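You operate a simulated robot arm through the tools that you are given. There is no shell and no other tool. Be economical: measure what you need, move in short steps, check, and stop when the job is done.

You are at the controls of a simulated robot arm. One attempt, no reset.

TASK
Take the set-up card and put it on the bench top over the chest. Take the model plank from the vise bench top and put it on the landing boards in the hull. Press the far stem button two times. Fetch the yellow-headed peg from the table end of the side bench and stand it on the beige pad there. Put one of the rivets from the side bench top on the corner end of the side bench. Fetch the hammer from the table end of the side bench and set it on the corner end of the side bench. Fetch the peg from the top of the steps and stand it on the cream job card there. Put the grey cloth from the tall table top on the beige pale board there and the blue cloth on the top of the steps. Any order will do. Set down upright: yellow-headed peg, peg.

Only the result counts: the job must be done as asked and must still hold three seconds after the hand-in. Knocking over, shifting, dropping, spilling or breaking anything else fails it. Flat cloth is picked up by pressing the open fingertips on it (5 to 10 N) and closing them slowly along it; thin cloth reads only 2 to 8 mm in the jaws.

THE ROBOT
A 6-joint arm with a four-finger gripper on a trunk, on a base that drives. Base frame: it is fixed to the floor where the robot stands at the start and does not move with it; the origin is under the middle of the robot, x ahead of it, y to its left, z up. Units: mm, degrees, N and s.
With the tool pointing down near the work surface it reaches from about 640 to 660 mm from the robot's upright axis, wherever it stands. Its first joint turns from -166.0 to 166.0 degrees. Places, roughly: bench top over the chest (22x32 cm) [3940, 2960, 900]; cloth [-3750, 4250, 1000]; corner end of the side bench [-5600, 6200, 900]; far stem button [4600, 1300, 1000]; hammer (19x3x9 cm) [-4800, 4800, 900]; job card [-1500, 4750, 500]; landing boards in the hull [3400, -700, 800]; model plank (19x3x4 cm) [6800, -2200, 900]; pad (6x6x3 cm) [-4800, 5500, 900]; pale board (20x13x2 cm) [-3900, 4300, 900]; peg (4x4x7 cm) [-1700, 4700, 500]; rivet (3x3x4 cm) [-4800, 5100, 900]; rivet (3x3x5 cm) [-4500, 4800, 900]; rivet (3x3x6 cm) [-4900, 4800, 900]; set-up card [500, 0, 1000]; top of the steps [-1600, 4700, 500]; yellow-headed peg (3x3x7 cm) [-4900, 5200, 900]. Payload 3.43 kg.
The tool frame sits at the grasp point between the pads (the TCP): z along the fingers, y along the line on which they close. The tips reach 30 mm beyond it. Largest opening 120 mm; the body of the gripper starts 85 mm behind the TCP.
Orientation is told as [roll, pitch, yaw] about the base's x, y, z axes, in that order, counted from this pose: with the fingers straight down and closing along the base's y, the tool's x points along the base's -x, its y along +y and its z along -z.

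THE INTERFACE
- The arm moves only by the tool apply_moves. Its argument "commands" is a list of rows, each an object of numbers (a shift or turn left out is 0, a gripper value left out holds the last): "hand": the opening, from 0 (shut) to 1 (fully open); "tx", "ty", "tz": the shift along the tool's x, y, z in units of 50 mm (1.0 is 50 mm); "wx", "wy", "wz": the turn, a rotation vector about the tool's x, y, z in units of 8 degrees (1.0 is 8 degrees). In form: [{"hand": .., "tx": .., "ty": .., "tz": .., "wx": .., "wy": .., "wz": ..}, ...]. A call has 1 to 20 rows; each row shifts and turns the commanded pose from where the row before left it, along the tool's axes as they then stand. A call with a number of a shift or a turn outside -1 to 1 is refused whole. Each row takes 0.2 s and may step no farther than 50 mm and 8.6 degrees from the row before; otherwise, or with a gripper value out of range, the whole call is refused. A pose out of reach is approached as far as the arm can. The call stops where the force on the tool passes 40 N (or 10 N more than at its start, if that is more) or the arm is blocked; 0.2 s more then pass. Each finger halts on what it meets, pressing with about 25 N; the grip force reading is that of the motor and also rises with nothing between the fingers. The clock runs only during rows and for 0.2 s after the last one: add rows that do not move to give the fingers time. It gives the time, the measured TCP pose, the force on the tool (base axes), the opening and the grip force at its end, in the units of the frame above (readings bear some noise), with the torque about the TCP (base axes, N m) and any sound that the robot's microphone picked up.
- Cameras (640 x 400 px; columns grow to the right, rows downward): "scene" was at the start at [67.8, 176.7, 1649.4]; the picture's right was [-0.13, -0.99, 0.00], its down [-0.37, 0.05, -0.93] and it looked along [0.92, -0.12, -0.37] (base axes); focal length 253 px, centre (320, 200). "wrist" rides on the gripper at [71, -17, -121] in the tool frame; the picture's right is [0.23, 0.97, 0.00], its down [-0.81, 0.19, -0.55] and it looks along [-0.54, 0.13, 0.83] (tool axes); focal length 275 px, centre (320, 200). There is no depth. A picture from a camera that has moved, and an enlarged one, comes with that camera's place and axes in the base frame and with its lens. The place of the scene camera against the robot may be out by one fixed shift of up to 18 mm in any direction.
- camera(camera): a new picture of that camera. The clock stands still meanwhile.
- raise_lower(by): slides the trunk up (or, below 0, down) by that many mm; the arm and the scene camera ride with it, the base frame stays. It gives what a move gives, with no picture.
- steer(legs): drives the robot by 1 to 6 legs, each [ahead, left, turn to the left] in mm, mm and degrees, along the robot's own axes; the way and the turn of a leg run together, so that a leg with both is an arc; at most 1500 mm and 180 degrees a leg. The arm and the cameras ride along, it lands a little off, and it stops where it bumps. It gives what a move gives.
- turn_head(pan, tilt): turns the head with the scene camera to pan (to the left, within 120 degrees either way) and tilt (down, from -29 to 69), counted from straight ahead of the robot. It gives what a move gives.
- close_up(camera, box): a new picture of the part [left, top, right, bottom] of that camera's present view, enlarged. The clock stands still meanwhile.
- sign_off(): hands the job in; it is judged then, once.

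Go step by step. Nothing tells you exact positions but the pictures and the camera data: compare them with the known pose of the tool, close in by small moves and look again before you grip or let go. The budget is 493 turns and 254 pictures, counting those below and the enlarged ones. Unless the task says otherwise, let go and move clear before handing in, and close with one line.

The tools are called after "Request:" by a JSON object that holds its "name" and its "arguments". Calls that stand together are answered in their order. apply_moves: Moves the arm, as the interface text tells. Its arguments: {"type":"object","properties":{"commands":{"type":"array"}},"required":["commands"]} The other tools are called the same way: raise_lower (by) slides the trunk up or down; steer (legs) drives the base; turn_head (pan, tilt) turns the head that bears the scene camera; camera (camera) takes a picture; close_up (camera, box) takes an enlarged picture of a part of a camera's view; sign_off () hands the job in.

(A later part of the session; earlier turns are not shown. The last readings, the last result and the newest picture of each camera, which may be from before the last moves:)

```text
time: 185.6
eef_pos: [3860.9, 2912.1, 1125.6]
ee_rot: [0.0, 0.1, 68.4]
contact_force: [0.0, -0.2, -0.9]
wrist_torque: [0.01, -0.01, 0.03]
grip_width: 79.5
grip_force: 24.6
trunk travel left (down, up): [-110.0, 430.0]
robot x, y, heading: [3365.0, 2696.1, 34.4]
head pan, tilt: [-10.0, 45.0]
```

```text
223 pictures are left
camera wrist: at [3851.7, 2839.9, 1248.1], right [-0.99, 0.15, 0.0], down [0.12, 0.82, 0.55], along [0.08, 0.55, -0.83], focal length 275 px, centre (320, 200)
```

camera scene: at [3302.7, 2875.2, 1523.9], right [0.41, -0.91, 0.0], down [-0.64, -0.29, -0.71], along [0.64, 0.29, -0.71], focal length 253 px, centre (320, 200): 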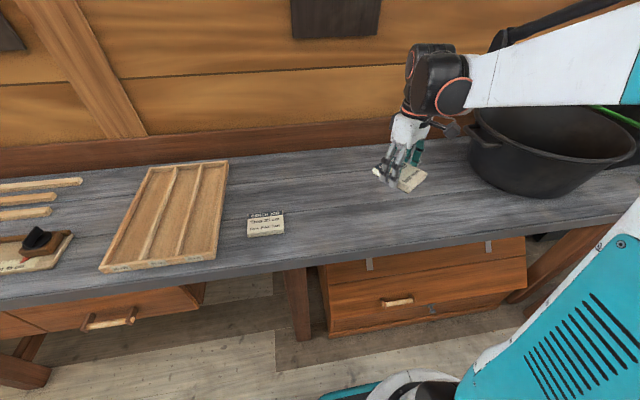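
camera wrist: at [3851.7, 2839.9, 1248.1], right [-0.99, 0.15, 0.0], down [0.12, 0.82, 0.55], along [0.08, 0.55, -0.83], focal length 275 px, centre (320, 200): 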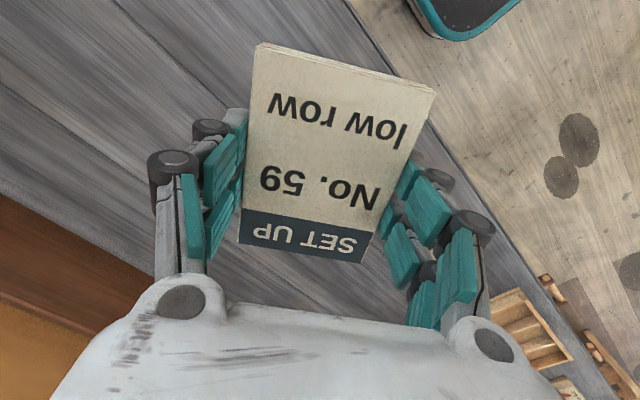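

There's another card lying on the bench; I'll read it and check the free area.

Request:
{"name": "close_up", "arguments": {"camera": "scene", "box": [230, 190, 310, 250]}}

```text
6.67 times, centred on (270, 220) of scene
camera zoom: at [3302.7, 2875.2, 1523.9], right [0.41, -0.91, 0.0], down [-0.64, -0.29, -0.71], along [0.64, 0.29, -0.71], focal length 1688 px, centre (653, 67)
```

zoom: 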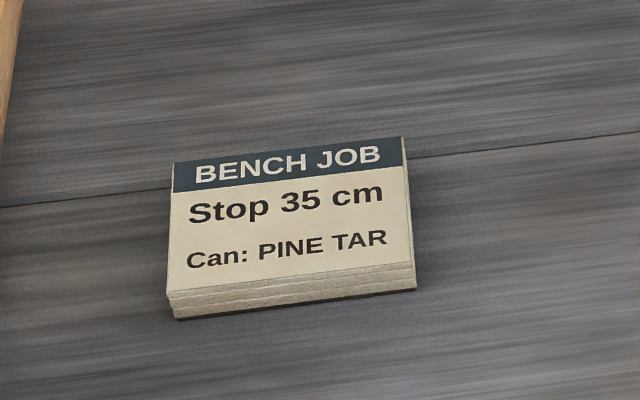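

I'll move over the patch centre and descend to 20 mm above the expected top.

Request:
{"name": "apply_moves", "arguments": {"commands": [{"tx": -0.74, "ty": -0.556}, {"tx": -0.74, "ty": -0.556}, {"tz": 0.9}, {"tz": 0.9}, {"tz": 0.9}, {"tz": 0.6}, {"tz": 0.2}, {}]}}

Request:
{"name": "camera", "arguments": {"camera": "scene"}}

```text
time: 187.4
eef_pos: [3941.7, 2961.1, 951.0]
ee_rot: [0.0, 0.0, 68.4]
contact_force: [-0.2, 1.0, -1.0]
wrist_torque: [-0.02, -0.02, 0.0]
grip_width: 79.6
grip_force: 25.0
trunk travel left (down, up): [-110.0, 430.0]
robot x, y, heading: [3361.5, 2694.0, 34.4]
head pan, tilt: [-10.0, 45.0]
```

```text
221 pictures are left
camera scene: at [3302.9, 2875.3, 1523.9], right [0.41, -0.91, 0.0], down [-0.64, -0.29, -0.71], along [0.64, 0.29, -0.71], focal length 253 px, centre (320, 200)
```

scene: 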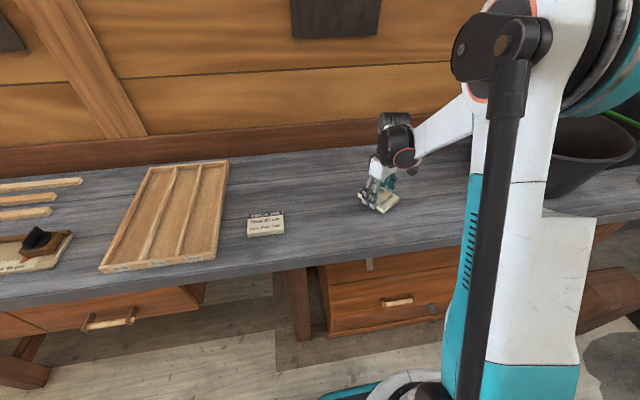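

Close above the bench. Descending in small steps watching force.

Request:
{"name": "apply_moves", "arguments": {"commands": [{"tz": 0.12}, {"tz": 0.08}, {"tz": 0.06}, {}]}}

```text
time: 188.4
eef_pos: [3940.8, 2959.3, 938.2]
ee_rot: [-0.1, 0.0, 68.3]
contact_force: [-0.1, -0.4, -1.0]
wrist_torque: [-0.02, 0.0, 0.0]
grip_width: 79.2
grip_force: 24.5
trunk travel left (down, up): [-110.0, 430.0]
robot x, y, heading: [3361.4, 2701.2, 34.5]
head pan, tilt: [-10.0, 45.0]
```

Request:
{"name": "apply_moves", "arguments": {"commands": [{"tz": 0.06}, {"tz": 0.05}, {}]}}

```text
time: 189.2
eef_pos: [3941.2, 2960.2, 933.7]
ee_rot: [0.0, 0.0, 68.4]
contact_force: [-0.3, 1.1, -0.6]
wrist_torque: [0.01, 0.0, 0.02]
grip_width: 79.7
grip_force: 25.0
trunk travel left (down, up): [-110.0, 430.0]
robot x, y, heading: [3361.8, 2700.6, 34.0]
head pan, tilt: [-10.0, 45.0]
```

Request:
{"name": "apply_moves", "arguments": {"commands": [{"tz": 0.06}, {}]}}

```text
time: 189.8
eef_pos: [3942.4, 2961.0, 929.7]
ee_rot: [0.0, 0.0, 68.3]
contact_force: [-0.4, 0.1, -1.5]
wrist_torque: [0.0, 0.01, 0.01]
grip_width: 79.7
grip_force: 25.4
trunk travel left (down, up): [-110.0, 430.0]
robot x, y, heading: [3359.9, 2697.4, 34.3]
head pan, tilt: [-10.0, 45.0]
```

Request:
{"name": "apply_moves", "arguments": {"commands": [{"tz": 0.06}, {}, {"tz": 0.06}, {}]}}

Request:
{"name": "camera", "arguments": {"camera": "wrist"}}

```text
time: 190.8
eef_pos: [3941.1, 2959.7, 925.1]
ee_rot: [-0.2, 0.1, 68.3]
contact_force: [5.1, -0.2, 23.4]
wrist_torque: [-0.06, 0.15, -0.09]
grip_width: 79.8
grip_force: 25.1
trunk travel left (down, up): [-110.0, 430.0]
robot x, y, heading: [3360.1, 2699.1, 34.4]
head pan, tilt: [-10.0, 45.0]
```

```text
220 pictures are left
camera wrist: at [3930.5, 2888.2, 1046.5], right [-0.99, 0.15, 0.0], down [0.12, 0.82, 0.55], along [0.08, 0.55, -0.83], focal length 275 px, centre (320, 200)
```

wrist: 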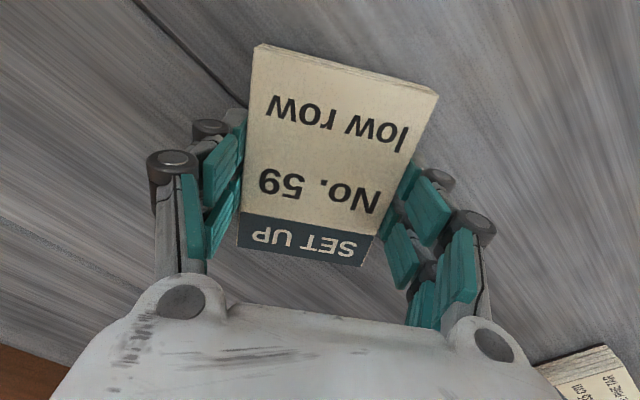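

Contact made: the card is down. I'll ease off 1 mm and open the jaws, then rise.

Request:
{"name": "apply_moves", "arguments": {"commands": [{"tz": -0.02}, {"hand": 0.7}, {"hand": 0.75}, {"hand": 0.82}, {}, {"tz": -0.4}, {"tz": -1}, {"tz": -1}, {"tz": -1}, {}]}}

Request:
{"name": "camera", "arguments": {"camera": "wrist"}}

Request:
{"name": "close_up", "arguments": {"camera": "scene", "box": [300, 120, 480, 240]}}

```text
time: 193.0
eef_pos: [3940.1, 2960.8, 1096.9]
ee_rot: [0.0, -0.1, 68.3]
contact_force: [-0.4, -0.6, -0.5]
wrist_torque: [-0.04, -0.01, -0.01]
grip_width: 98.3
grip_force: 0.1
trunk travel left (down, up): [-110.0, 430.0]
robot x, y, heading: [3364.6, 2696.2, 34.3]
head pan, tilt: [-10.0, 45.0]
```

```text
219 pictures are left
camera wrist: at [3929.2, 2889.1, 1218.8], right [-0.99, 0.15, 0.0], down [0.12, 0.82, 0.55], along [0.08, 0.55, -0.83], focal length 275 px, centre (320, 200)
```

wrist: 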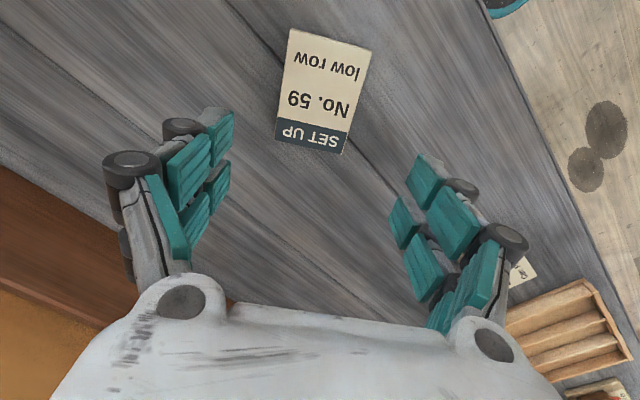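

```text
3.33 times, centred on (390, 180) of scene
camera zoom: at [3302.3, 2875.0, 1523.8], right [0.41, -0.91, 0.0], down [-0.64, -0.29, -0.71], along [0.64, 0.29, -0.71], focal length 844 px, centre (87, 267)
```

zoom: 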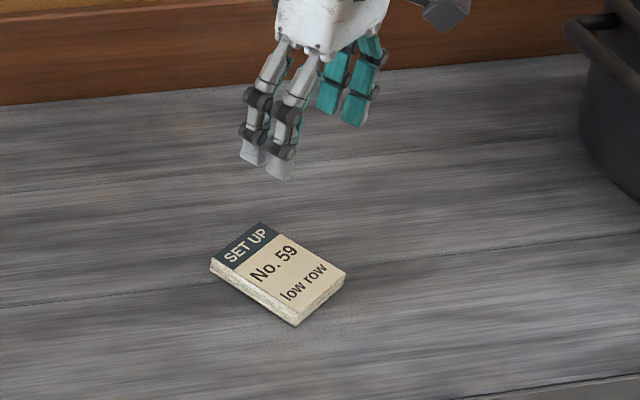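

The card lies flat over the chest. Now I retract, back off and look toward the button post on the right.

Request:
{"name": "apply_moves", "arguments": {"commands": [{"tx": 0.74, "ty": 0.556, "tz": -0.6}, {"tx": 0.74, "ty": 0.556, "tz": -0.6}, {"tz": -0.6}]}}

Request:
{"name": "steer", "arguments": {"legs": [[-550, 0, 0], [0, 0, -45]]}}

Request:
{"name": "turn_head", "arguments": {"pan": 0, "tilt": 25}}

Request:
{"name": "turn_head", "arguments": {"pan": 0, "tilt": 25}}

Request:
{"name": "camera", "arguments": {"camera": "scene"}}

```text
refused: row 1 steps farther than a row can; nothing moved
```

```text
time: 198.1
eef_pos: [3513.5, 2175.5, 1097.8]
ee_rot: [0.0, 0.0, 23.6]
contact_force: [0.5, -0.4, -0.1]
wrist_torque: [0.01, 0.0, 0.04]
grip_width: 98.3
grip_force: 0.0
trunk travel left (down, up): [-110.0, 430.0]
robot x, y, heading: [2917.6, 2398.0, -10.2]
head pan, tilt: [-10.0, 45.0]
```

```text
time: 199.0
eef_pos: [3513.5, 2174.5, 1096.8]
ee_rot: [0.1, 0.0, 23.6]
contact_force: [0.0, -1.1, 0.6]
wrist_torque: [0.03, -0.02, 0.01]
grip_width: 98.3
grip_force: 0.2
trunk travel left (down, up): [-110.0, 430.0]
robot x, y, heading: [2914.2, 2391.6, -10.5]
head pan, tilt: [0.0, 25.0]
```

```text
time: 199.6
eef_pos: [3512.0, 2175.2, 1096.7]
ee_rot: [0.0, 0.0, 23.6]
contact_force: [-0.2, 0.2, -0.2]
wrist_torque: [0.0, 0.01, 0.03]
grip_width: 98.3
grip_force: 0.0
trunk travel left (down, up): [-110.0, 430.0]
robot x, y, heading: [2919.7, 2393.1, -10.5]
head pan, tilt: [0.0, 25.0]
```

```text
217 pictures are left
camera scene: at [3020.1, 2567.5, 1554.4], right [-0.18, -0.98, 0.0], down [-0.42, 0.08, -0.91], along [0.89, -0.16, -0.42], focal length 253 px, centre (320, 200)
```

scene: 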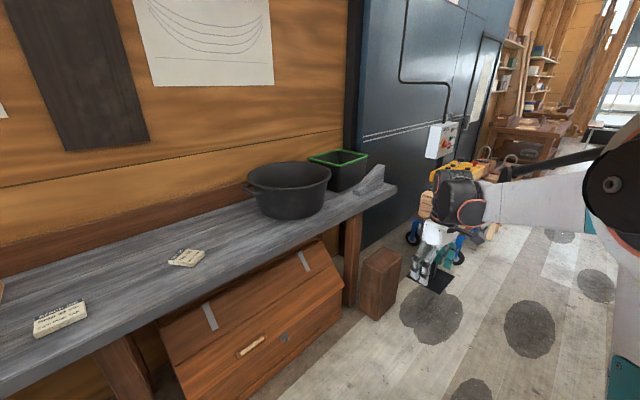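

I'll zoom on the panel.

Request:
{"name": "close_up", "arguments": {"camera": "scene", "box": [400, 105, 500, 205]}}

```text
4.00 times, centred on (450, 155) of scene
camera zoom: at [3020.1, 2567.5, 1554.4], right [-0.18, -0.98, 0.0], down [-0.42, 0.08, -0.91], along [0.89, -0.16, -0.42], focal length 1013 px, centre (-200, 380)
```

zoom: 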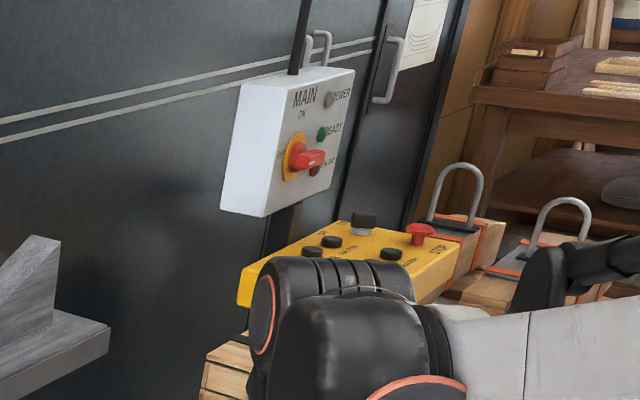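

The yellow box carries the labelled buttons and a red stop. I'll retract the arm, face the wall and strafe to it, keeping distance.

Request:
{"name": "apply_moves", "arguments": {"commands": [{"tx": 0.74, "ty": 0.556}, {"tx": 0.74, "ty": 0.556}, {"tz": -0.9}, {"tz": -0.9}, {"hand": 0}, {}]}}

Request:
{"name": "steer", "arguments": {"legs": [[0, 0, 44], [0, -1000, 0], [0, -680, 0]]}}

Request:
{"name": "turn_head", "arguments": {"pan": 0, "tilt": 35}}

Request:
{"name": "camera", "arguments": {"camera": "scene"}}

```text
time: 201.0
eef_pos: [3420.9, 2195.3, 1187.5]
ee_rot: [0.0, 0.1, 23.6]
contact_force: [-0.3, 0.7, -0.6]
wrist_torque: [-0.03, 0.05, -0.01]
grip_width: 0.2
grip_force: 25.1
trunk travel left (down, up): [-110.0, 430.0]
robot x, y, heading: [2916.4, 2395.9, -10.2]
head pan, tilt: [0.0, 25.0]
```

```text
time: 211.5
eef_pos: [4373.7, 1236.7, 1187.9]
ee_rot: [0.1, 0.0, 69.1]
contact_force: [-0.1, 0.2, -0.1]
wrist_torque: [-0.03, -0.03, 0.0]
grip_width: 0.1
grip_force: 25.3
trunk travel left (down, up): [-110.0, 430.0]
robot x, y, heading: [3879.7, 1018.8, 35.2]
head pan, tilt: [0.0, 25.0]
```

```text
time: 212.2
eef_pos: [4374.3, 1237.3, 1187.1]
ee_rot: [0.0, -0.1, 69.1]
contact_force: [-0.1, 0.1, 0.9]
wrist_torque: [0.0, 0.04, 0.03]
grip_width: 0.0
grip_force: 25.0
trunk travel left (down, up): [-110.0, 430.0]
robot x, y, heading: [3880.4, 1019.6, 35.3]
head pan, tilt: [0.0, 35.0]
```

```text
215 pictures are left
camera scene: at [3815.2, 1209.9, 1538.7], right [0.57, -0.82, 0.0], down [-0.47, -0.33, -0.82], along [0.67, 0.47, -0.57], focal length 253 px, centre (320, 200)
```

scene: 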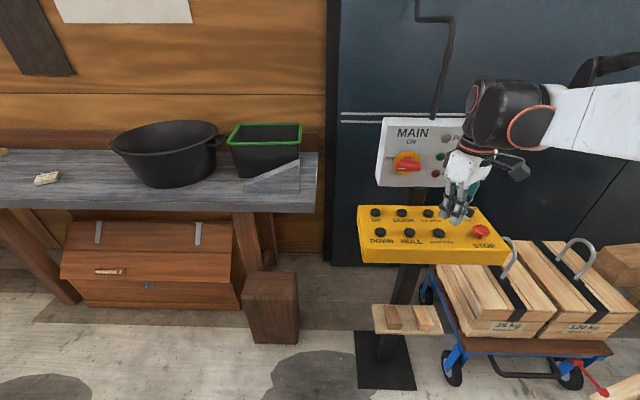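

Request:
{"name": "close_up", "arguments": {"camera": "scene", "box": [345, 190, 525, 280]}}

Request:
{"name": "camera", "arguments": {"camera": "wrist"}}

```text
3.56 times, centred on (435, 235) of scene
camera zoom: at [3815.2, 1209.9, 1538.7], right [0.57, -0.82, 0.0], down [-0.47, -0.33, -0.82], along [0.67, 0.47, -0.57], focal length 900 px, centre (-89, 76)
```

zoom: 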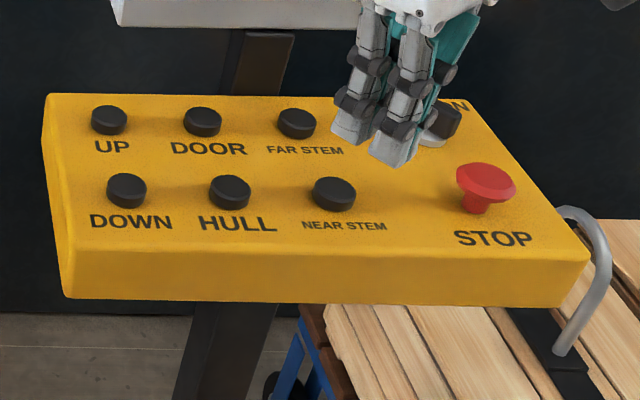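

```text
213 pictures are left
camera wrist: at [4364.7, 1165.5, 1309.4], right [-0.99, 0.13, 0.0], down [0.11, 0.83, 0.55], along [0.07, 0.55, -0.83], focal length 275 px, centre (320, 200)
```

wrist: 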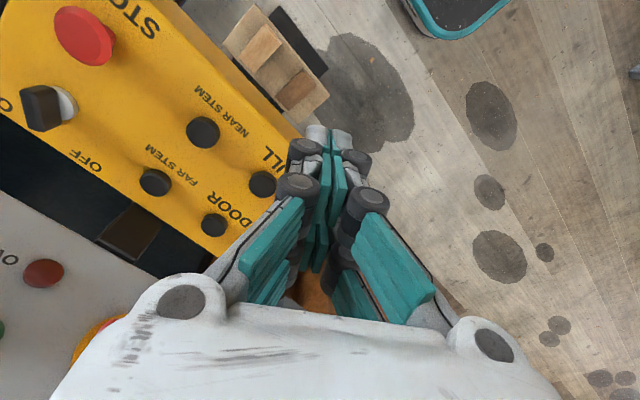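

The FAR STEM button is the third in the back row, at about [4575,1299,1029]. I'll align the gripper with the panel, and drive 200 ahead/65 right to hover above it.

Request:
{"name": "apply_moves", "arguments": {"commands": [{"wz": 1}, {"wz": 1}, {"wz": 1}, {"wz": 1}, {"wz": 0.45}]}}

Request:
{"name": "steer", "arguments": {"legs": [[200, -65, 0]]}}

Request:
{"name": "camera", "arguments": {"camera": "wrist"}}

Request:
{"name": "camera", "arguments": {"camera": "scene"}}

```text
time: 213.4
eef_pos: [4373.6, 1237.3, 1187.1]
ee_rot: [0.0, 0.0, 33.3]
contact_force: [-0.4, 0.5, 0.2]
wrist_torque: [0.02, 0.0, -0.01]
grip_width: 0.0
grip_force: 24.5
trunk travel left (down, up): [-110.0, 430.0]
robot x, y, heading: [3879.1, 1017.4, 35.0]
head pan, tilt: [0.0, 35.0]
```

```text
time: 215.1
eef_pos: [4577.6, 1301.2, 1188.4]
ee_rot: [-0.1, 0.1, 33.5]
contact_force: [0.0, -0.1, 0.4]
wrist_torque: [0.02, 0.03, -0.01]
grip_width: 0.1
grip_force: 25.5
trunk travel left (down, up): [-110.0, 430.0]
robot x, y, heading: [4079.8, 1082.7, 35.2]
head pan, tilt: [0.0, 35.0]
```

```text
212 pictures are left
camera wrist: at [4527.9, 1248.4, 1309.1], right [-0.73, 0.68, 0.0], down [0.57, 0.61, 0.55], along [0.38, 0.4, -0.83], focal length 275 px, centre (320, 200)
```

wrist: 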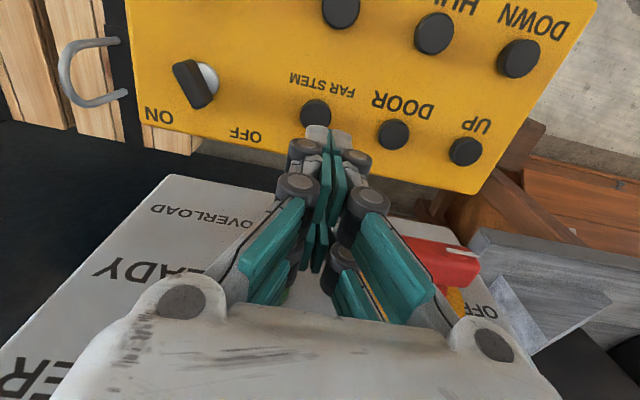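

```text
211 pictures are left
camera scene: at [4019.3, 1273.1, 1538.6], right [0.58, -0.82, 0.0], down [-0.47, -0.33, -0.82], along [0.67, 0.47, -0.57], focal length 253 px, centre (320, 200)
```

scene: 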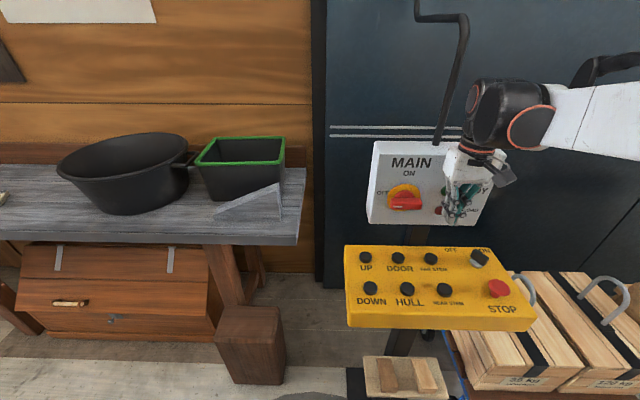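

Both wrist views put the button near [4589,1306,~1018], with the MAIN box ~70 mm behind it. I'll tilt the tool 15° so its body leans toward me, and lower partway.

Request:
{"name": "apply_moves", "arguments": {"commands": [{"wy": -0.95}, {"wy": -0.95}, {"tz": 0.9, "tx": 0.24}, {"tz": 0.9, "tx": 0.24}, {}]}}

Request:
{"name": "camera", "arguments": {"camera": "wrist"}}

Request:
{"name": "close_up", "arguments": {"camera": "scene", "box": [340, 130, 540, 330]}}

```text
time: 216.3
eef_pos: [4578.8, 1301.5, 1094.4]
ee_rot: [0.0, -15.2, 33.6]
contact_force: [-0.5, 0.1, 0.6]
wrist_torque: [0.0, -0.05, 0.01]
grip_width: 0.1
grip_force: 24.8
trunk travel left (down, up): [-110.0, 430.0]
robot x, y, heading: [4085.3, 1083.2, 35.4]
head pan, tilt: [0.0, 35.0]
```

```text
210 pictures are left
camera wrist: at [4505.2, 1232.9, 1193.1], right [-0.72, 0.69, -0.06], down [0.42, 0.51, 0.75], along [0.54, 0.51, -0.66], focal length 275 px, centre (320, 200)
```

wrist: 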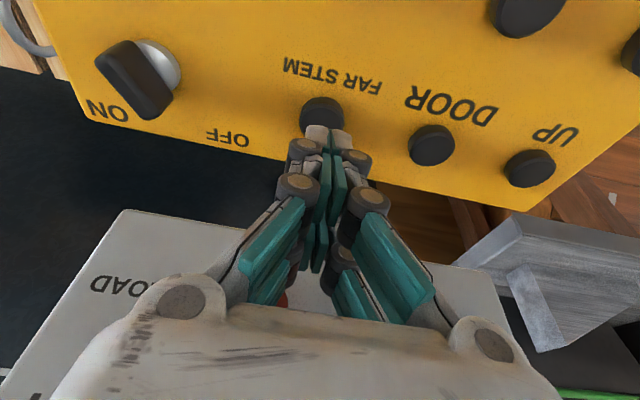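

```text
2.00 times, centred on (440, 230) of scene
camera zoom: at [4019.0, 1273.0, 1538.7], right [0.58, -0.82, 0.0], down [-0.47, -0.33, -0.82], along [0.67, 0.47, -0.57], focal length 506 px, centre (80, 140)
```

zoom: 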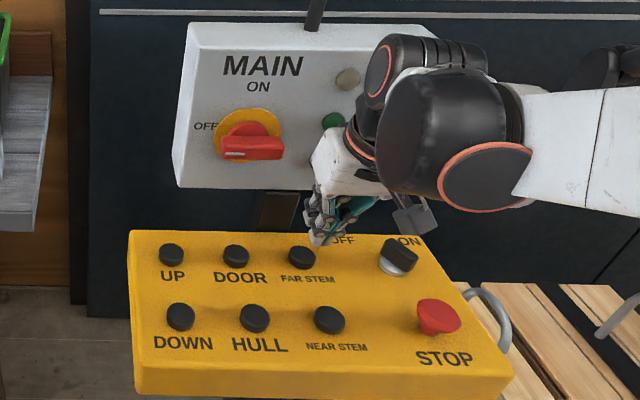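

The fingertip is right over the FAR STEM button (about [4590,1307,1005]). I'll lower to just above it in steps and watch force and sound.

Request:
{"name": "apply_moves", "arguments": {"commands": [{"tx": -0.097, "tz": 0.026}, {"tz": 0.48, "tx": 0.129}, {"tz": 0.29, "tx": 0.078}, {}]}}

Request:
{"name": "camera", "arguments": {"camera": "wrist"}}

Request:
{"name": "close_up", "arguments": {"camera": "scene", "box": [380, 200, 500, 290]}}

```text
time: 217.3
eef_pos: [4581.9, 1304.9, 1056.7]
ee_rot: [0.1, -15.1, 33.6]
contact_force: [0.3, 0.3, 0.3]
wrist_torque: [0.0, -0.02, 0.0]
grip_width: 0.0
grip_force: 25.0
trunk travel left (down, up): [-110.0, 430.0]
robot x, y, heading: [4081.9, 1081.7, 34.8]
head pan, tilt: [0.0, 35.0]
```

```text
208 pictures are left
camera wrist: at [4508.5, 1235.3, 1154.6], right [-0.72, 0.69, -0.06], down [0.43, 0.51, 0.75], along [0.54, 0.51, -0.66], focal length 275 px, centre (320, 200)
```

wrist: 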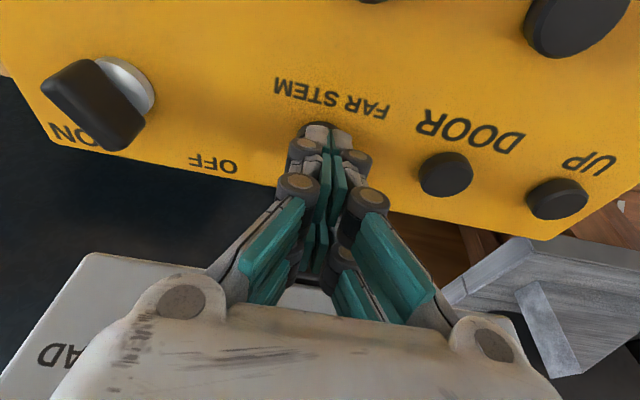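

```text
4.44 times, centred on (440, 245) of scene
camera zoom: at [4019.1, 1273.0, 1538.7], right [0.58, -0.82, 0.0], down [-0.47, -0.33, -0.82], along [0.67, 0.47, -0.57], focal length 1125 px, centre (-213, 0)
```

zoom: 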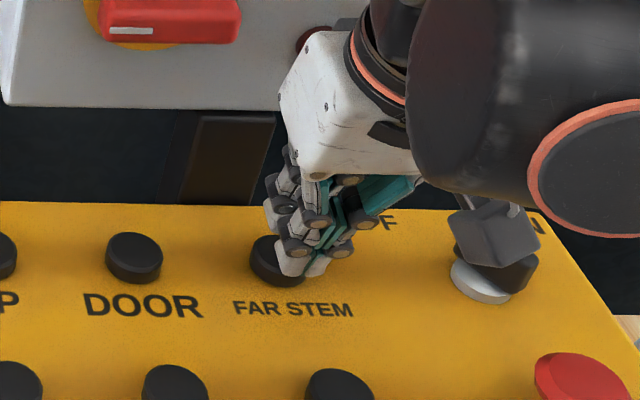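

The tip is over the button within a few mm. Now I press slowly in 3 mm steps.

Request:
{"name": "apply_moves", "arguments": {"commands": [{"tz": 0.058, "tx": 0.0155}, {"tz": 0.058, "tx": 0.0155}, {"tz": 0.058, "tx": 0.0155}, {}]}}

```text
time: 218.3
eef_pos: [4583.2, 1304.4, 1046.6]
ee_rot: [-0.1, -15.2, 33.6]
contact_force: [0.4, -1.1, 0.3]
wrist_torque: [0.01, 0.01, 0.0]
grip_width: 0.1
grip_force: 24.8
trunk travel left (down, up): [-110.0, 430.0]
robot x, y, heading: [4080.9, 1081.2, 35.2]
head pan, tilt: [0.0, 35.0]
```

Request:
{"name": "apply_moves", "arguments": {"commands": [{"tz": 0.058, "tx": 0.0155}, {"tz": 0.039, "tx": 0.0103}, {}]}}

Request:
{"name": "close_up", "arguments": {"camera": "wrist", "box": [220, 60, 500, 235]}}

```text
time: 219.1
eef_pos: [4581.5, 1303.6, 1040.3]
ee_rot: [0.0, -15.2, 33.5]
contact_force: [-1.0, -0.8, 0.8]
wrist_torque: [-0.02, -0.02, 0.02]
grip_width: 6.1
grip_force: 33.1
trunk travel left (down, up): [-110.0, 430.0]
robot x, y, heading: [4079.2, 1082.4, 35.1]
head pan, tilt: [0.0, 35.0]
```

```text
2.29 times, centred on (360, 148) of wrist
camera zoom: at [4508.0, 1235.0, 1139.7], right [-0.72, 0.69, -0.06], down [0.43, 0.51, 0.75], along [0.54, 0.51, -0.66], focal length 629 px, centre (229, 320)
```

zoom: 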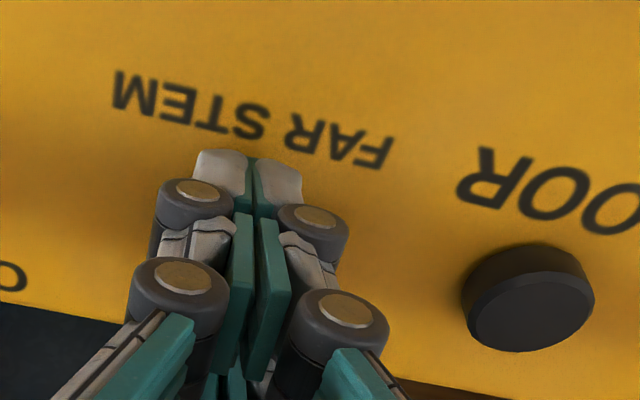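

The tip landed on the button's near edge, about 10-15 mm short. I'll rise, shift 13 mm toward the wall, and press again.

Request:
{"name": "apply_moves", "arguments": {"commands": [{"tz": -0.48, "tx": -0.129}, {"tx": -0.25, "tz": 0.067}, {}]}}

Request:
{"name": "camera", "arguments": {"camera": "wrist"}}

Request:
{"name": "close_up", "arguments": {"camera": "scene", "box": [380, 200, 500, 290]}}

```text
time: 219.9
eef_pos: [4593.7, 1312.5, 1065.8]
ee_rot: [0.0, -15.2, 33.7]
contact_force: [0.5, 0.4, 0.1]
wrist_torque: [0.05, 0.01, 0.03]
grip_width: 0.1
grip_force: 33.5
trunk travel left (down, up): [-110.0, 430.0]
robot x, y, heading: [4086.2, 1082.1, 35.0]
head pan, tilt: [0.0, 35.0]
```

```text
205 pictures are left
camera wrist: at [4519.4, 1243.3, 1164.1], right [-0.72, 0.69, -0.06], down [0.43, 0.51, 0.75], along [0.54, 0.51, -0.66], focal length 275 px, centre (320, 200)
```

wrist: 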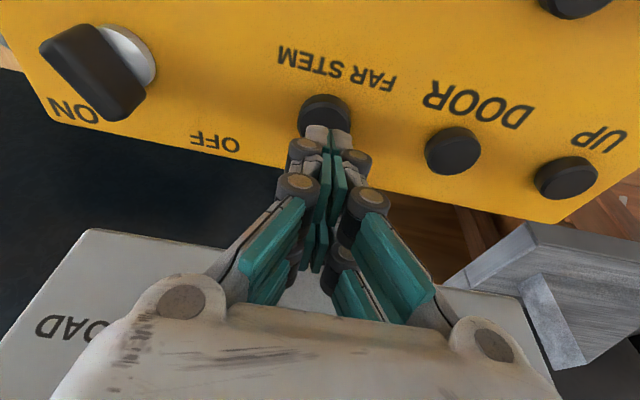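

```text
4.44 times, centred on (440, 245) of scene
camera zoom: at [4019.5, 1273.3, 1538.7], right [0.58, -0.82, 0.0], down [-0.47, -0.33, -0.82], along [0.67, 0.47, -0.57], focal length 1125 px, centre (-213, 0)
```

zoom: 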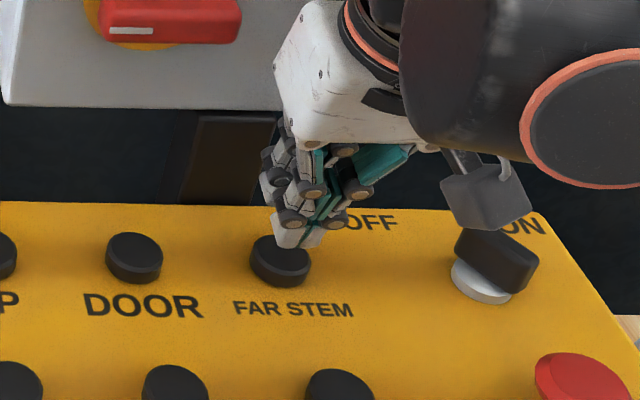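

From the scene view the tip will now land near the button's centre, ~8 mm to the right. I'll shift 5 mm left and press down in steps.

Request:
{"name": "apply_moves", "arguments": {"commands": [{"ty": 0.1}, {"tz": 0.29, "tx": 0.078}, {"tz": 0.1, "tx": 0.027}, {"tz": 0.058, "tx": 0.0155}, {}]}}

Request:
{"name": "close_up", "arguments": {"camera": "wrist", "box": [220, 60, 500, 235]}}

Request:
{"name": "close_up", "arguments": {"camera": "scene", "box": [380, 200, 500, 290]}}

```text
time: 221.1
eef_pos: [4591.7, 1315.9, 1043.1]
ee_rot: [0.1, -15.2, 33.6]
contact_force: [0.6, -0.5, 1.3]
wrist_torque: [0.03, 0.02, 0.0]
grip_width: 0.0
grip_force: 33.3
trunk travel left (down, up): [-110.0, 430.0]
robot x, y, heading: [4082.0, 1082.5, 34.9]
head pan, tilt: [0.0, 35.0]
heard: click
```

```text
2.29 times, centred on (360, 148) of wrist
camera zoom: at [4516.5, 1247.2, 1141.3], right [-0.72, 0.69, -0.06], down [0.42, 0.51, 0.75], along [0.54, 0.51, -0.66], focal length 629 px, centre (229, 320)
```

zoom: 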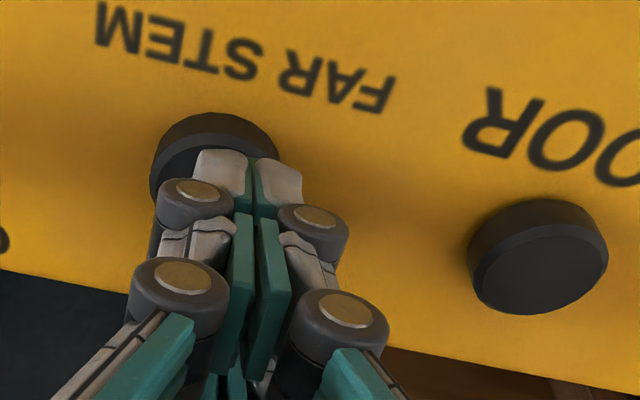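

```text
4.44 times, centred on (440, 245) of scene
camera zoom: at [4018.9, 1273.0, 1538.7], right [0.58, -0.82, 0.0], down [-0.47, -0.33, -0.82], along [0.67, 0.47, -0.57], focal length 1125 px, centre (-213, 0)
```

zoom: 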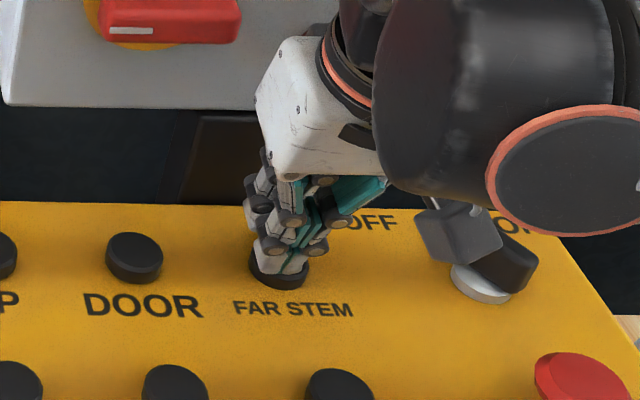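

A click: first press registered. I'll rise 20 mm, pause, and press again.

Request:
{"name": "apply_moves", "arguments": {"commands": [{"tz": -0.35, "tx": -0.094}, {}, {}, {}]}}

```text
time: 222.1
eef_pos: [4590.2, 1316.0, 1061.0]
ee_rot: [0.0, -15.3, 33.7]
contact_force: [0.6, 0.2, 0.1]
wrist_torque: [-0.02, -0.02, 0.01]
grip_width: 0.1
grip_force: 32.8
trunk travel left (down, up): [-110.0, 430.0]
robot x, y, heading: [4084.1, 1085.8, 35.0]
head pan, tilt: [0.0, 35.0]
```

Request:
{"name": "apply_moves", "arguments": {"commands": [{"tz": 0.29, "tx": 0.078}, {"tz": 0.06, "tx": 0.016}, {}]}}

```text
time: 222.9
eef_pos: [4589.8, 1316.2, 1042.1]
ee_rot: [0.0, -15.3, 33.6]
contact_force: [-0.2, -0.7, 2.1]
wrist_torque: [-0.09, 0.04, 0.04]
grip_width: 0.0
grip_force: 33.5
trunk travel left (down, up): [-110.0, 430.0]
robot x, y, heading: [4084.2, 1082.9, 35.1]
head pan, tilt: [0.0, 35.0]
heard: click
```

Two clicks, done. I'll rise clear, level the tool, back off, and head to the vise bench for the plank.

Request:
{"name": "apply_moves", "arguments": {"commands": [{"tz": -0.9, "tx": -0.24}, {"tz": -0.9, "tx": -0.24}, {"tz": -0.9, "tx": -0.24}, {}]}}

Request:
{"name": "steer", "arguments": {"legs": [[-420, 0, 0], [0, 0, -92]]}}

Request:
{"name": "apply_moves", "arguments": {"commands": [{"wy": 0.95}, {"wy": 0.95}, {"hand": 0.6}]}}

Request:
{"name": "turn_head", "arguments": {"pan": 0, "tilt": 22}}

Request:
{"name": "camera", "arguments": {"camera": "scene"}}

```text
time: 223.9
eef_pos: [4589.7, 1313.9, 1184.5]
ee_rot: [0.0, -15.2, 33.6]
contact_force: [-0.1, -0.9, 0.0]
wrist_torque: [0.03, -0.01, -0.04]
grip_width: 0.0
grip_force: 32.9
trunk travel left (down, up): [-110.0, 430.0]
robot x, y, heading: [4080.8, 1082.0, 35.2]
head pan, tilt: [0.0, 35.0]
```

```text
time: 230.3
eef_pos: [3966.2, 332.2, 1184.4]
ee_rot: [0.0, -15.2, -57.5]
contact_force: [-0.1, -0.4, 0.5]
wrist_torque: [-0.02, 0.0, -0.01]
grip_width: 0.0
grip_force: 33.2
trunk travel left (down, up): [-110.0, 430.0]
robot x, y, heading: [3743.1, 842.9, -55.9]
head pan, tilt: [0.0, 35.0]
```

```text
time: 231.1
eef_pos: [3966.3, 331.7, 1184.5]
ee_rot: [0.0, 0.2, -57.5]
contact_force: [0.4, 0.3, 0.2]
wrist_torque: [0.02, 0.03, 0.0]
grip_width: 71.8
grip_force: 0.3
trunk travel left (down, up): [-110.0, 430.0]
robot x, y, heading: [3744.2, 839.4, -56.0]
head pan, tilt: [0.0, 35.0]
```

```text
time: 231.9
eef_pos: [3966.1, 330.9, 1183.7]
ee_rot: [-0.1, -0.1, -57.5]
contact_force: [-0.4, 0.0, 0.0]
wrist_torque: [0.02, 0.02, 0.04]
grip_width: 72.0
grip_force: 0.0
trunk travel left (down, up): [-110.0, 430.0]
robot x, y, heading: [3741.9, 839.1, -55.9]
head pan, tilt: [0.0, 22.0]
```

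```text
201 pictures are left
camera scene: at [3944.5, 882.6, 1559.2], right [-0.83, -0.56, 0.0], down [-0.21, 0.31, -0.93], along [0.52, -0.77, -0.38], focal length 253 px, centre (320, 200)
```

scene: 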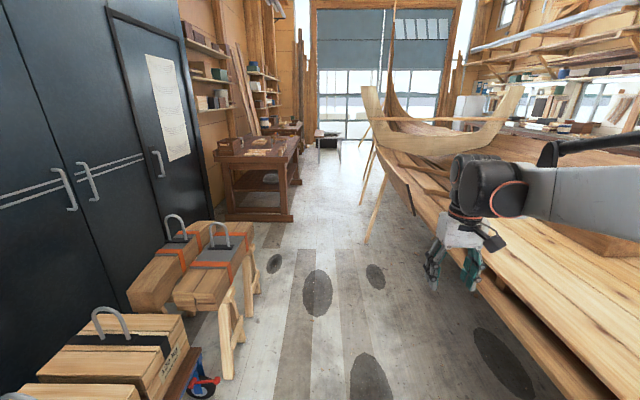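

The vise bench is ahead on the left. I'll drive along the aisle to it and turn to face it.

Request:
{"name": "steer", "arguments": {"legs": [[1500, 60, 0], [1500, 20, 0], [1150, 0, 0], [0, 0, 90]]}}

Request:
{"name": "turn_head", "arguments": {"pan": 0, "tilt": 30}}

Request:
{"name": "camera", "arguments": {"camera": "scene"}}

```text
refused: leg 1 is longer than a leg can be; nothing moved
```

```text
time: 232.6
eef_pos: [3967.6, 331.0, 1183.7]
ee_rot: [0.0, 0.0, -57.5]
contact_force: [0.0, 0.3, 0.1]
wrist_torque: [0.01, 0.0, 0.01]
grip_width: 72.0
grip_force: 0.1
trunk travel left (down, up): [-110.0, 430.0]
robot x, y, heading: [3741.4, 841.1, -56.0]
head pan, tilt: [0.0, 30.0]
```

```text
200 pictures are left
camera scene: at [3943.1, 884.6, 1546.5], right [-0.83, -0.56, 0.0], down [-0.28, 0.41, -0.87], along [0.49, -0.72, -0.5], focal length 253 px, centre (320, 200)
```

scene: 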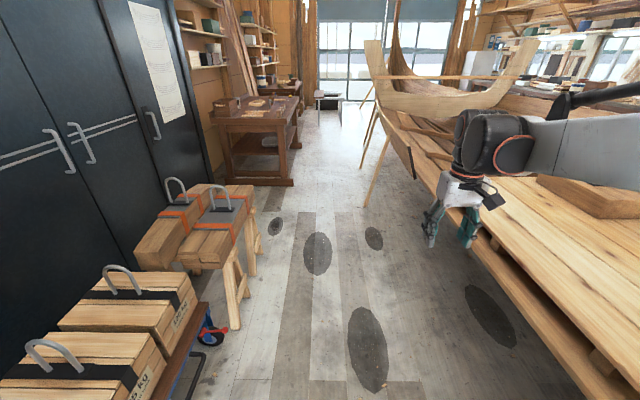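

Request:
{"name": "steer", "arguments": {"legs": [[1400, 60, 0], [1400, 20, 0], [1380, 0, 0], [0, 0, 90]]}}

Request:
{"name": "camera", "arguments": {"camera": "scene"}}

```text
time: 256.6
eef_pos: [6735.1, -2333.5, 1184.6]
ee_rot: [0.0, -0.1, 33.6]
contact_force: [-0.3, -0.2, 0.2]
wrist_torque: [-0.01, 0.0, -0.01]
grip_width: 72.0
grip_force: 0.1
trunk travel left (down, up): [-110.0, 430.0]
robot x, y, heading: [6228.8, -2565.1, 35.2]
head pan, tilt: [0.0, 30.0]
```

```text
199 pictures are left
camera scene: at [6166.6, -2375.2, 1546.5], right [0.58, -0.82, 0.0], down [-0.41, -0.29, -0.87], along [0.71, 0.5, -0.5], focal length 253 px, centre (320, 200)
```

scene: 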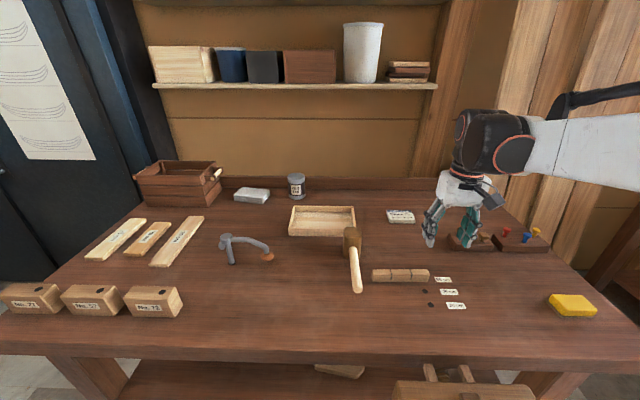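

I'll zoom on the bar near (400,275), likely the model plank, to check labels.

Request:
{"name": "close_up", "arguments": {"camera": "scene", "box": [340, 200, 500, 320]}}

Request:
{"name": "close_up", "arguments": {"camera": "scene", "box": [60, 180, 280, 320]}}

Request:
{"name": "camera", "arguments": {"camera": "wrist"}}

```text
3.33 times, centred on (420, 260) of scene
camera zoom: at [6166.6, -2375.2, 1546.5], right [0.58, -0.82, 0.0], down [-0.41, -0.29, -0.87], along [0.71, 0.5, -0.5], focal length 844 px, centre (-13, 0)
```

zoom: 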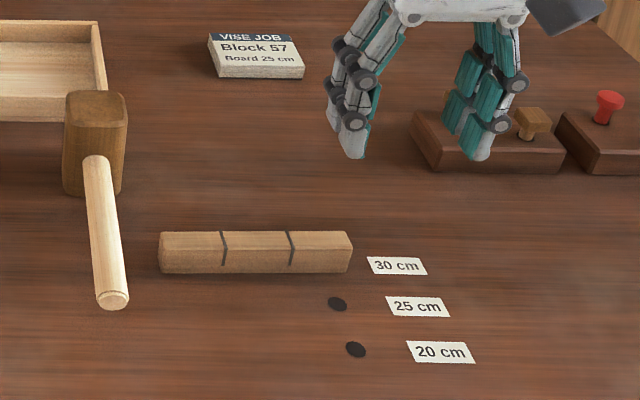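

```text
2.86 times, centred on (170, 250) of scene
camera zoom: at [6166.6, -2375.2, 1546.5], right [0.58, -0.82, 0.0], down [-0.41, -0.29, -0.87], along [0.71, 0.5, -0.5], focal length 723 px, centre (749, 57)
```

zoom: 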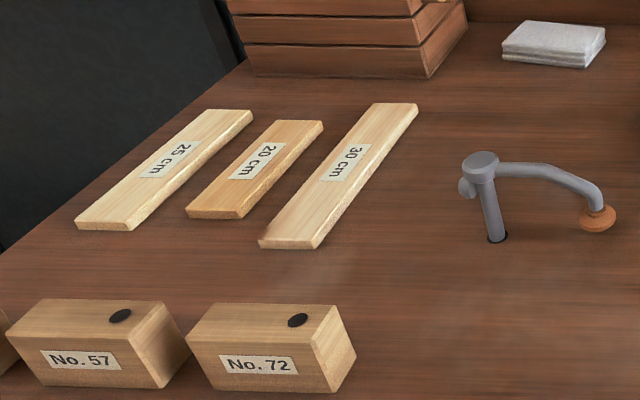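

```text
196 pictures are left
camera wrist: at [6685.3, -2386.8, 1306.0], right [-0.73, 0.68, 0.0], down [0.57, 0.61, 0.55], along [0.38, 0.4, -0.83], focal length 275 px, centre (320, 200)
```

wrist: 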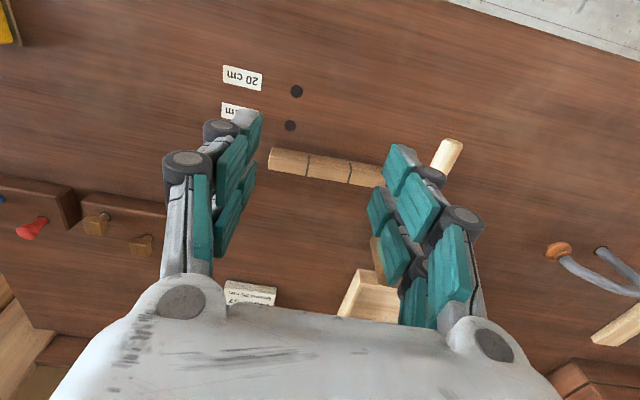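

The bar at the 30 cm line is the model plank: centre about [6805,-2242], top near z 935, lying along ~126°. I'll edge closer and turn the gripper to close across it.

Request:
{"name": "steer", "arguments": {"legs": [[65, 34, 0]]}}

Request:
{"name": "apply_moves", "arguments": {"commands": [{"wz": 1}, {"wz": 1}, {"wz": 1}, {"wz": 1}, {"wz": 1}, {"wz": 1}, {"wz": 1}, {"wz": 1}, {"wz": 1}, {"wz": 1}, {"wz": 0.9}, {}]}}

Request:
{"name": "camera", "arguments": {"camera": "wrist"}}

```text
time: 257.7
eef_pos: [6767.8, -2266.9, 1183.8]
ee_rot: [-0.1, 0.0, 33.7]
contact_force: [0.3, 0.5, 0.3]
wrist_torque: [-0.01, -0.05, -0.02]
grip_width: 72.1
grip_force: 0.1
trunk travel left (down, up): [-110.0, 430.0]
robot x, y, heading: [6261.3, -2506.0, 35.3]
head pan, tilt: [0.0, 30.0]
```

```text
time: 260.3
eef_pos: [6767.4, -2268.0, 1184.7]
ee_rot: [0.0, 0.0, -53.6]
contact_force: [0.0, 0.2, 0.5]
wrist_torque: [-0.02, -0.03, -0.02]
grip_width: 72.0
grip_force: 0.0
trunk travel left (down, up): [-110.0, 430.0]
robot x, y, heading: [6261.1, -2504.7, 35.5]
head pan, tilt: [0.0, 30.0]
```

```text
195 pictures are left
camera wrist: at [6713.0, -2219.3, 1305.6], right [0.65, 0.76, 0.0], down [0.64, -0.54, 0.55], along [0.42, -0.36, -0.83], focal length 275 px, centre (320, 200)
```

wrist: 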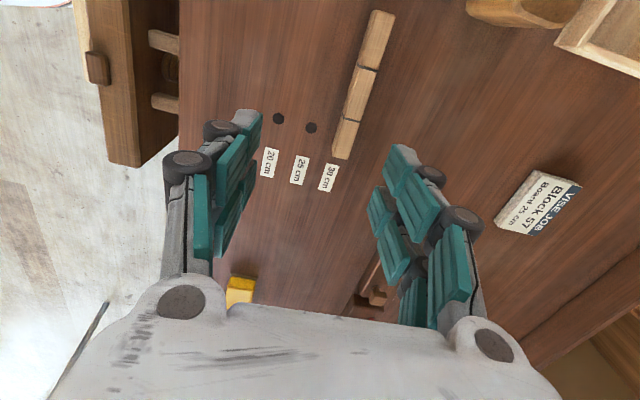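

Confirmed: plank centre [6808,-2236]. I'll move over and lower to just above.

Request:
{"name": "apply_moves", "arguments": {"commands": [{"ty": 0.52, "tx": 0.017}, {"ty": 0.52, "tx": 0.017}, {"tz": 0.95}, {"tz": 0.95}, {"tz": 0.95}, {"tz": 0.95}, {}]}}

Request:
{"name": "camera", "arguments": {"camera": "wrist"}}

Request:
{"name": "close_up", "arguments": {"camera": "scene", "box": [300, 180, 500, 320]}}

```text
time: 261.9
eef_pos: [6809.7, -2235.9, 993.4]
ee_rot: [0.0, 0.0, -53.5]
contact_force: [-0.9, 0.2, -0.7]
wrist_torque: [0.0, 0.04, -0.04]
grip_width: 71.9
grip_force: 0.1
trunk travel left (down, up): [-110.0, 430.0]
robot x, y, heading: [6260.8, -2502.3, 35.4]
head pan, tilt: [0.0, 30.0]
```

```text
194 pictures are left
camera wrist: at [6754.2, -2187.4, 1114.9], right [0.64, 0.76, 0.0], down [0.64, -0.54, 0.55], along [0.42, -0.36, -0.83], focal length 275 px, centre (320, 200)
```

wrist: 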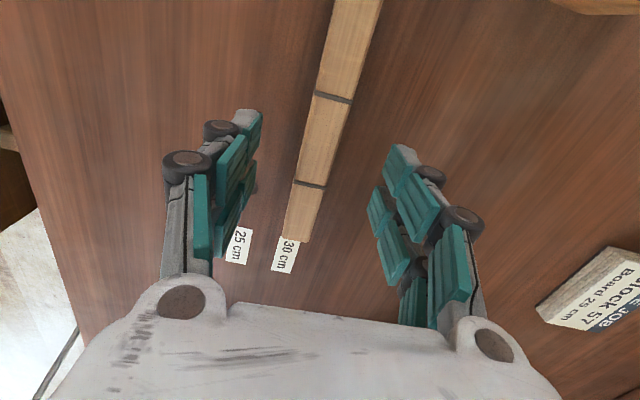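

```text
2.86 times, centred on (400, 250) of scene
camera zoom: at [6200.3, -2309.1, 1546.5], right [0.58, -0.82, 0.0], down [-0.41, -0.29, -0.87], along [0.71, 0.5, -0.5], focal length 723 px, centre (91, 57)
```

zoom: 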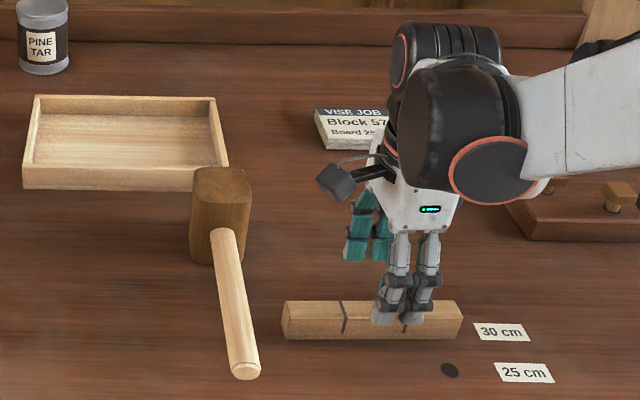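

Well aligned. Lowering to straddle it and closing.

Request:
{"name": "apply_moves", "arguments": {"commands": [{"tz": 0.7}, {"tz": 0.4}, {"tz": 0.08}, {}]}}

```text
time: 262.9
eef_pos: [6809.1, -2235.5, 935.3]
ee_rot: [0.1, 0.0, -53.5]
contact_force: [1.1, 0.5, -0.4]
wrist_torque: [-0.03, -0.02, 0.02]
grip_width: 72.0
grip_force: 0.0
trunk travel left (down, up): [-110.0, 430.0]
robot x, y, heading: [6265.4, -2506.1, 35.5]
head pan, tilt: [0.0, 30.0]
```

Request:
{"name": "apply_moves", "arguments": {"commands": [{"tz": 0.06}, {"hand": 0.45}, {"hand": 0.35}, {"hand": 0.25}, {"hand": 0.1}, {"hand": 0}, {}]}}

Request:
{"name": "apply_moves", "arguments": {"commands": [{"tz": -0.3}, {"tz": -0.7}, {"tz": -1}, {"tz": -1}, {"tz": -1}, {}]}}

Request:
{"name": "camera", "arguments": {"camera": "wrist"}}

```text
time: 264.5
eef_pos: [6809.5, -2234.7, 932.1]
ee_rot: [0.0, -0.1, -53.5]
contact_force: [0.9, -0.4, -1.1]
wrist_torque: [0.04, 0.03, -0.04]
grip_width: 23.4
grip_force: 24.7
trunk travel left (down, up): [-110.0, 430.0]
robot x, y, heading: [6259.4, -2504.0, 35.1]
head pan, tilt: [0.0, 30.0]
```

```text
time: 265.9
eef_pos: [6808.0, -2234.2, 1134.4]
ee_rot: [-0.1, 0.0, -53.4]
contact_force: [-0.3, 0.4, -1.0]
wrist_torque: [-0.01, -0.04, 0.01]
grip_width: 23.9
grip_force: 25.3
trunk travel left (down, up): [-110.0, 430.0]
robot x, y, heading: [6261.9, -2502.3, 35.5]
head pan, tilt: [0.0, 30.0]
```

```text
192 pictures are left
camera wrist: at [6752.4, -2187.6, 1255.6], right [0.64, 0.76, 0.0], down [0.64, -0.54, 0.55], along [0.42, -0.36, -0.83], focal length 275 px, centre (320, 200)
```

wrist: 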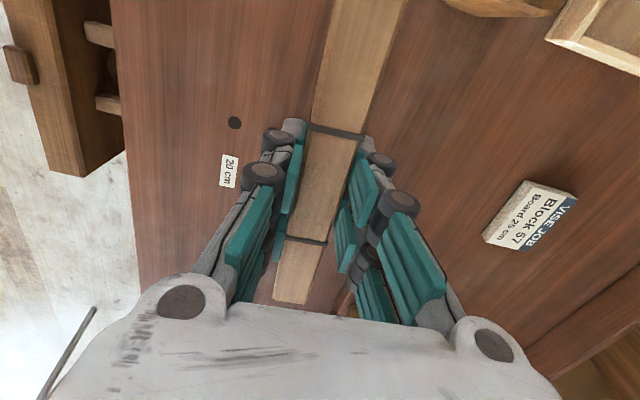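

The plank is held. I'll raise the trunk, back off, and drive back along the aisle to the landing boards.

Request:
{"name": "raise_lower", "arguments": {"by": 150}}

Request:
{"name": "steer", "arguments": {"legs": [[-170, 0, 0], [0, 0, 88.5], [1500, 0, 0], [1400, 0, 0]]}}

Request:
{"name": "turn_head", "arguments": {"pan": 50, "tilt": 30}}

Request:
{"name": "turn_head", "arguments": {"pan": 50, "tilt": 30}}

Request:
{"name": "camera", "arguments": {"camera": "scene"}}

```text
time: 267.6
eef_pos: [6808.9, -2234.5, 1282.9]
ee_rot: [0.0, 0.0, -53.4]
contact_force: [0.7, -1.0, -1.2]
wrist_torque: [0.0, -0.01, 0.01]
grip_width: 23.6
grip_force: 24.7
trunk travel left (down, up): [-260.0, 280.0]
robot x, y, heading: [6261.7, -2501.0, 35.0]
head pan, tilt: [0.0, 30.0]
```

```text
time: 286.4
eef_pos: [4145.5, 265.1, 1284.0]
ee_rot: [0.0, 0.0, 38.0]
contact_force: [-0.1, 1.0, -1.0]
wrist_torque: [-0.03, -0.02, 0.01]
grip_width: 23.9
grip_force: 25.5
trunk travel left (down, up): [-260.0, 280.0]
robot x, y, heading: [4428.0, -274.3, 126.6]
head pan, tilt: [0.0, 30.0]
```

```text
time: 287.6
eef_pos: [4145.1, 264.5, 1282.9]
ee_rot: [0.0, 0.0, 37.9]
contact_force: [0.2, -0.2, -0.7]
wrist_torque: [-0.02, -0.02, -0.02]
grip_width: 23.7
grip_force: 25.0
trunk travel left (down, up): [-260.0, 280.0]
robot x, y, heading: [4425.0, -272.8, 126.6]
head pan, tilt: [50.0, 30.0]
```

```text
time: 288.2
eef_pos: [4144.8, 264.5, 1282.7]
ee_rot: [0.0, 0.0, 37.9]
contact_force: [0.6, -0.8, -1.6]
wrist_torque: [0.0, 0.03, 0.0]
grip_width: 23.9
grip_force: 24.9
trunk travel left (down, up): [-260.0, 280.0]
robot x, y, heading: [4428.6, -278.2, 126.5]
head pan, tilt: [50.0, 30.0]
```

```text
191 pictures are left
camera scene: at [4181.5, -416.0, 1696.5], right [0.06, 1.0, 0.0], down [0.5, -0.03, -0.87], along [-0.86, 0.05, -0.5], focal length 253 px, centre (320, 200)
```

scene: 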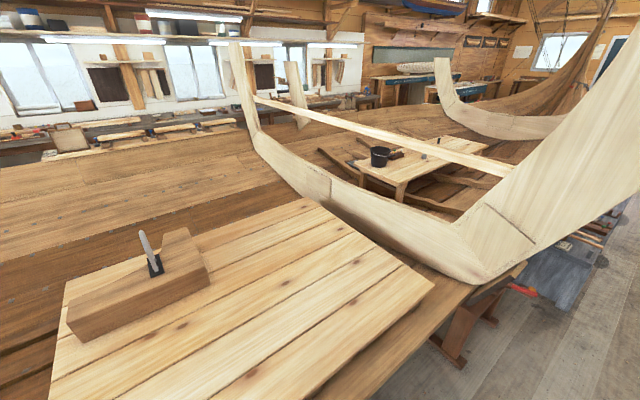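

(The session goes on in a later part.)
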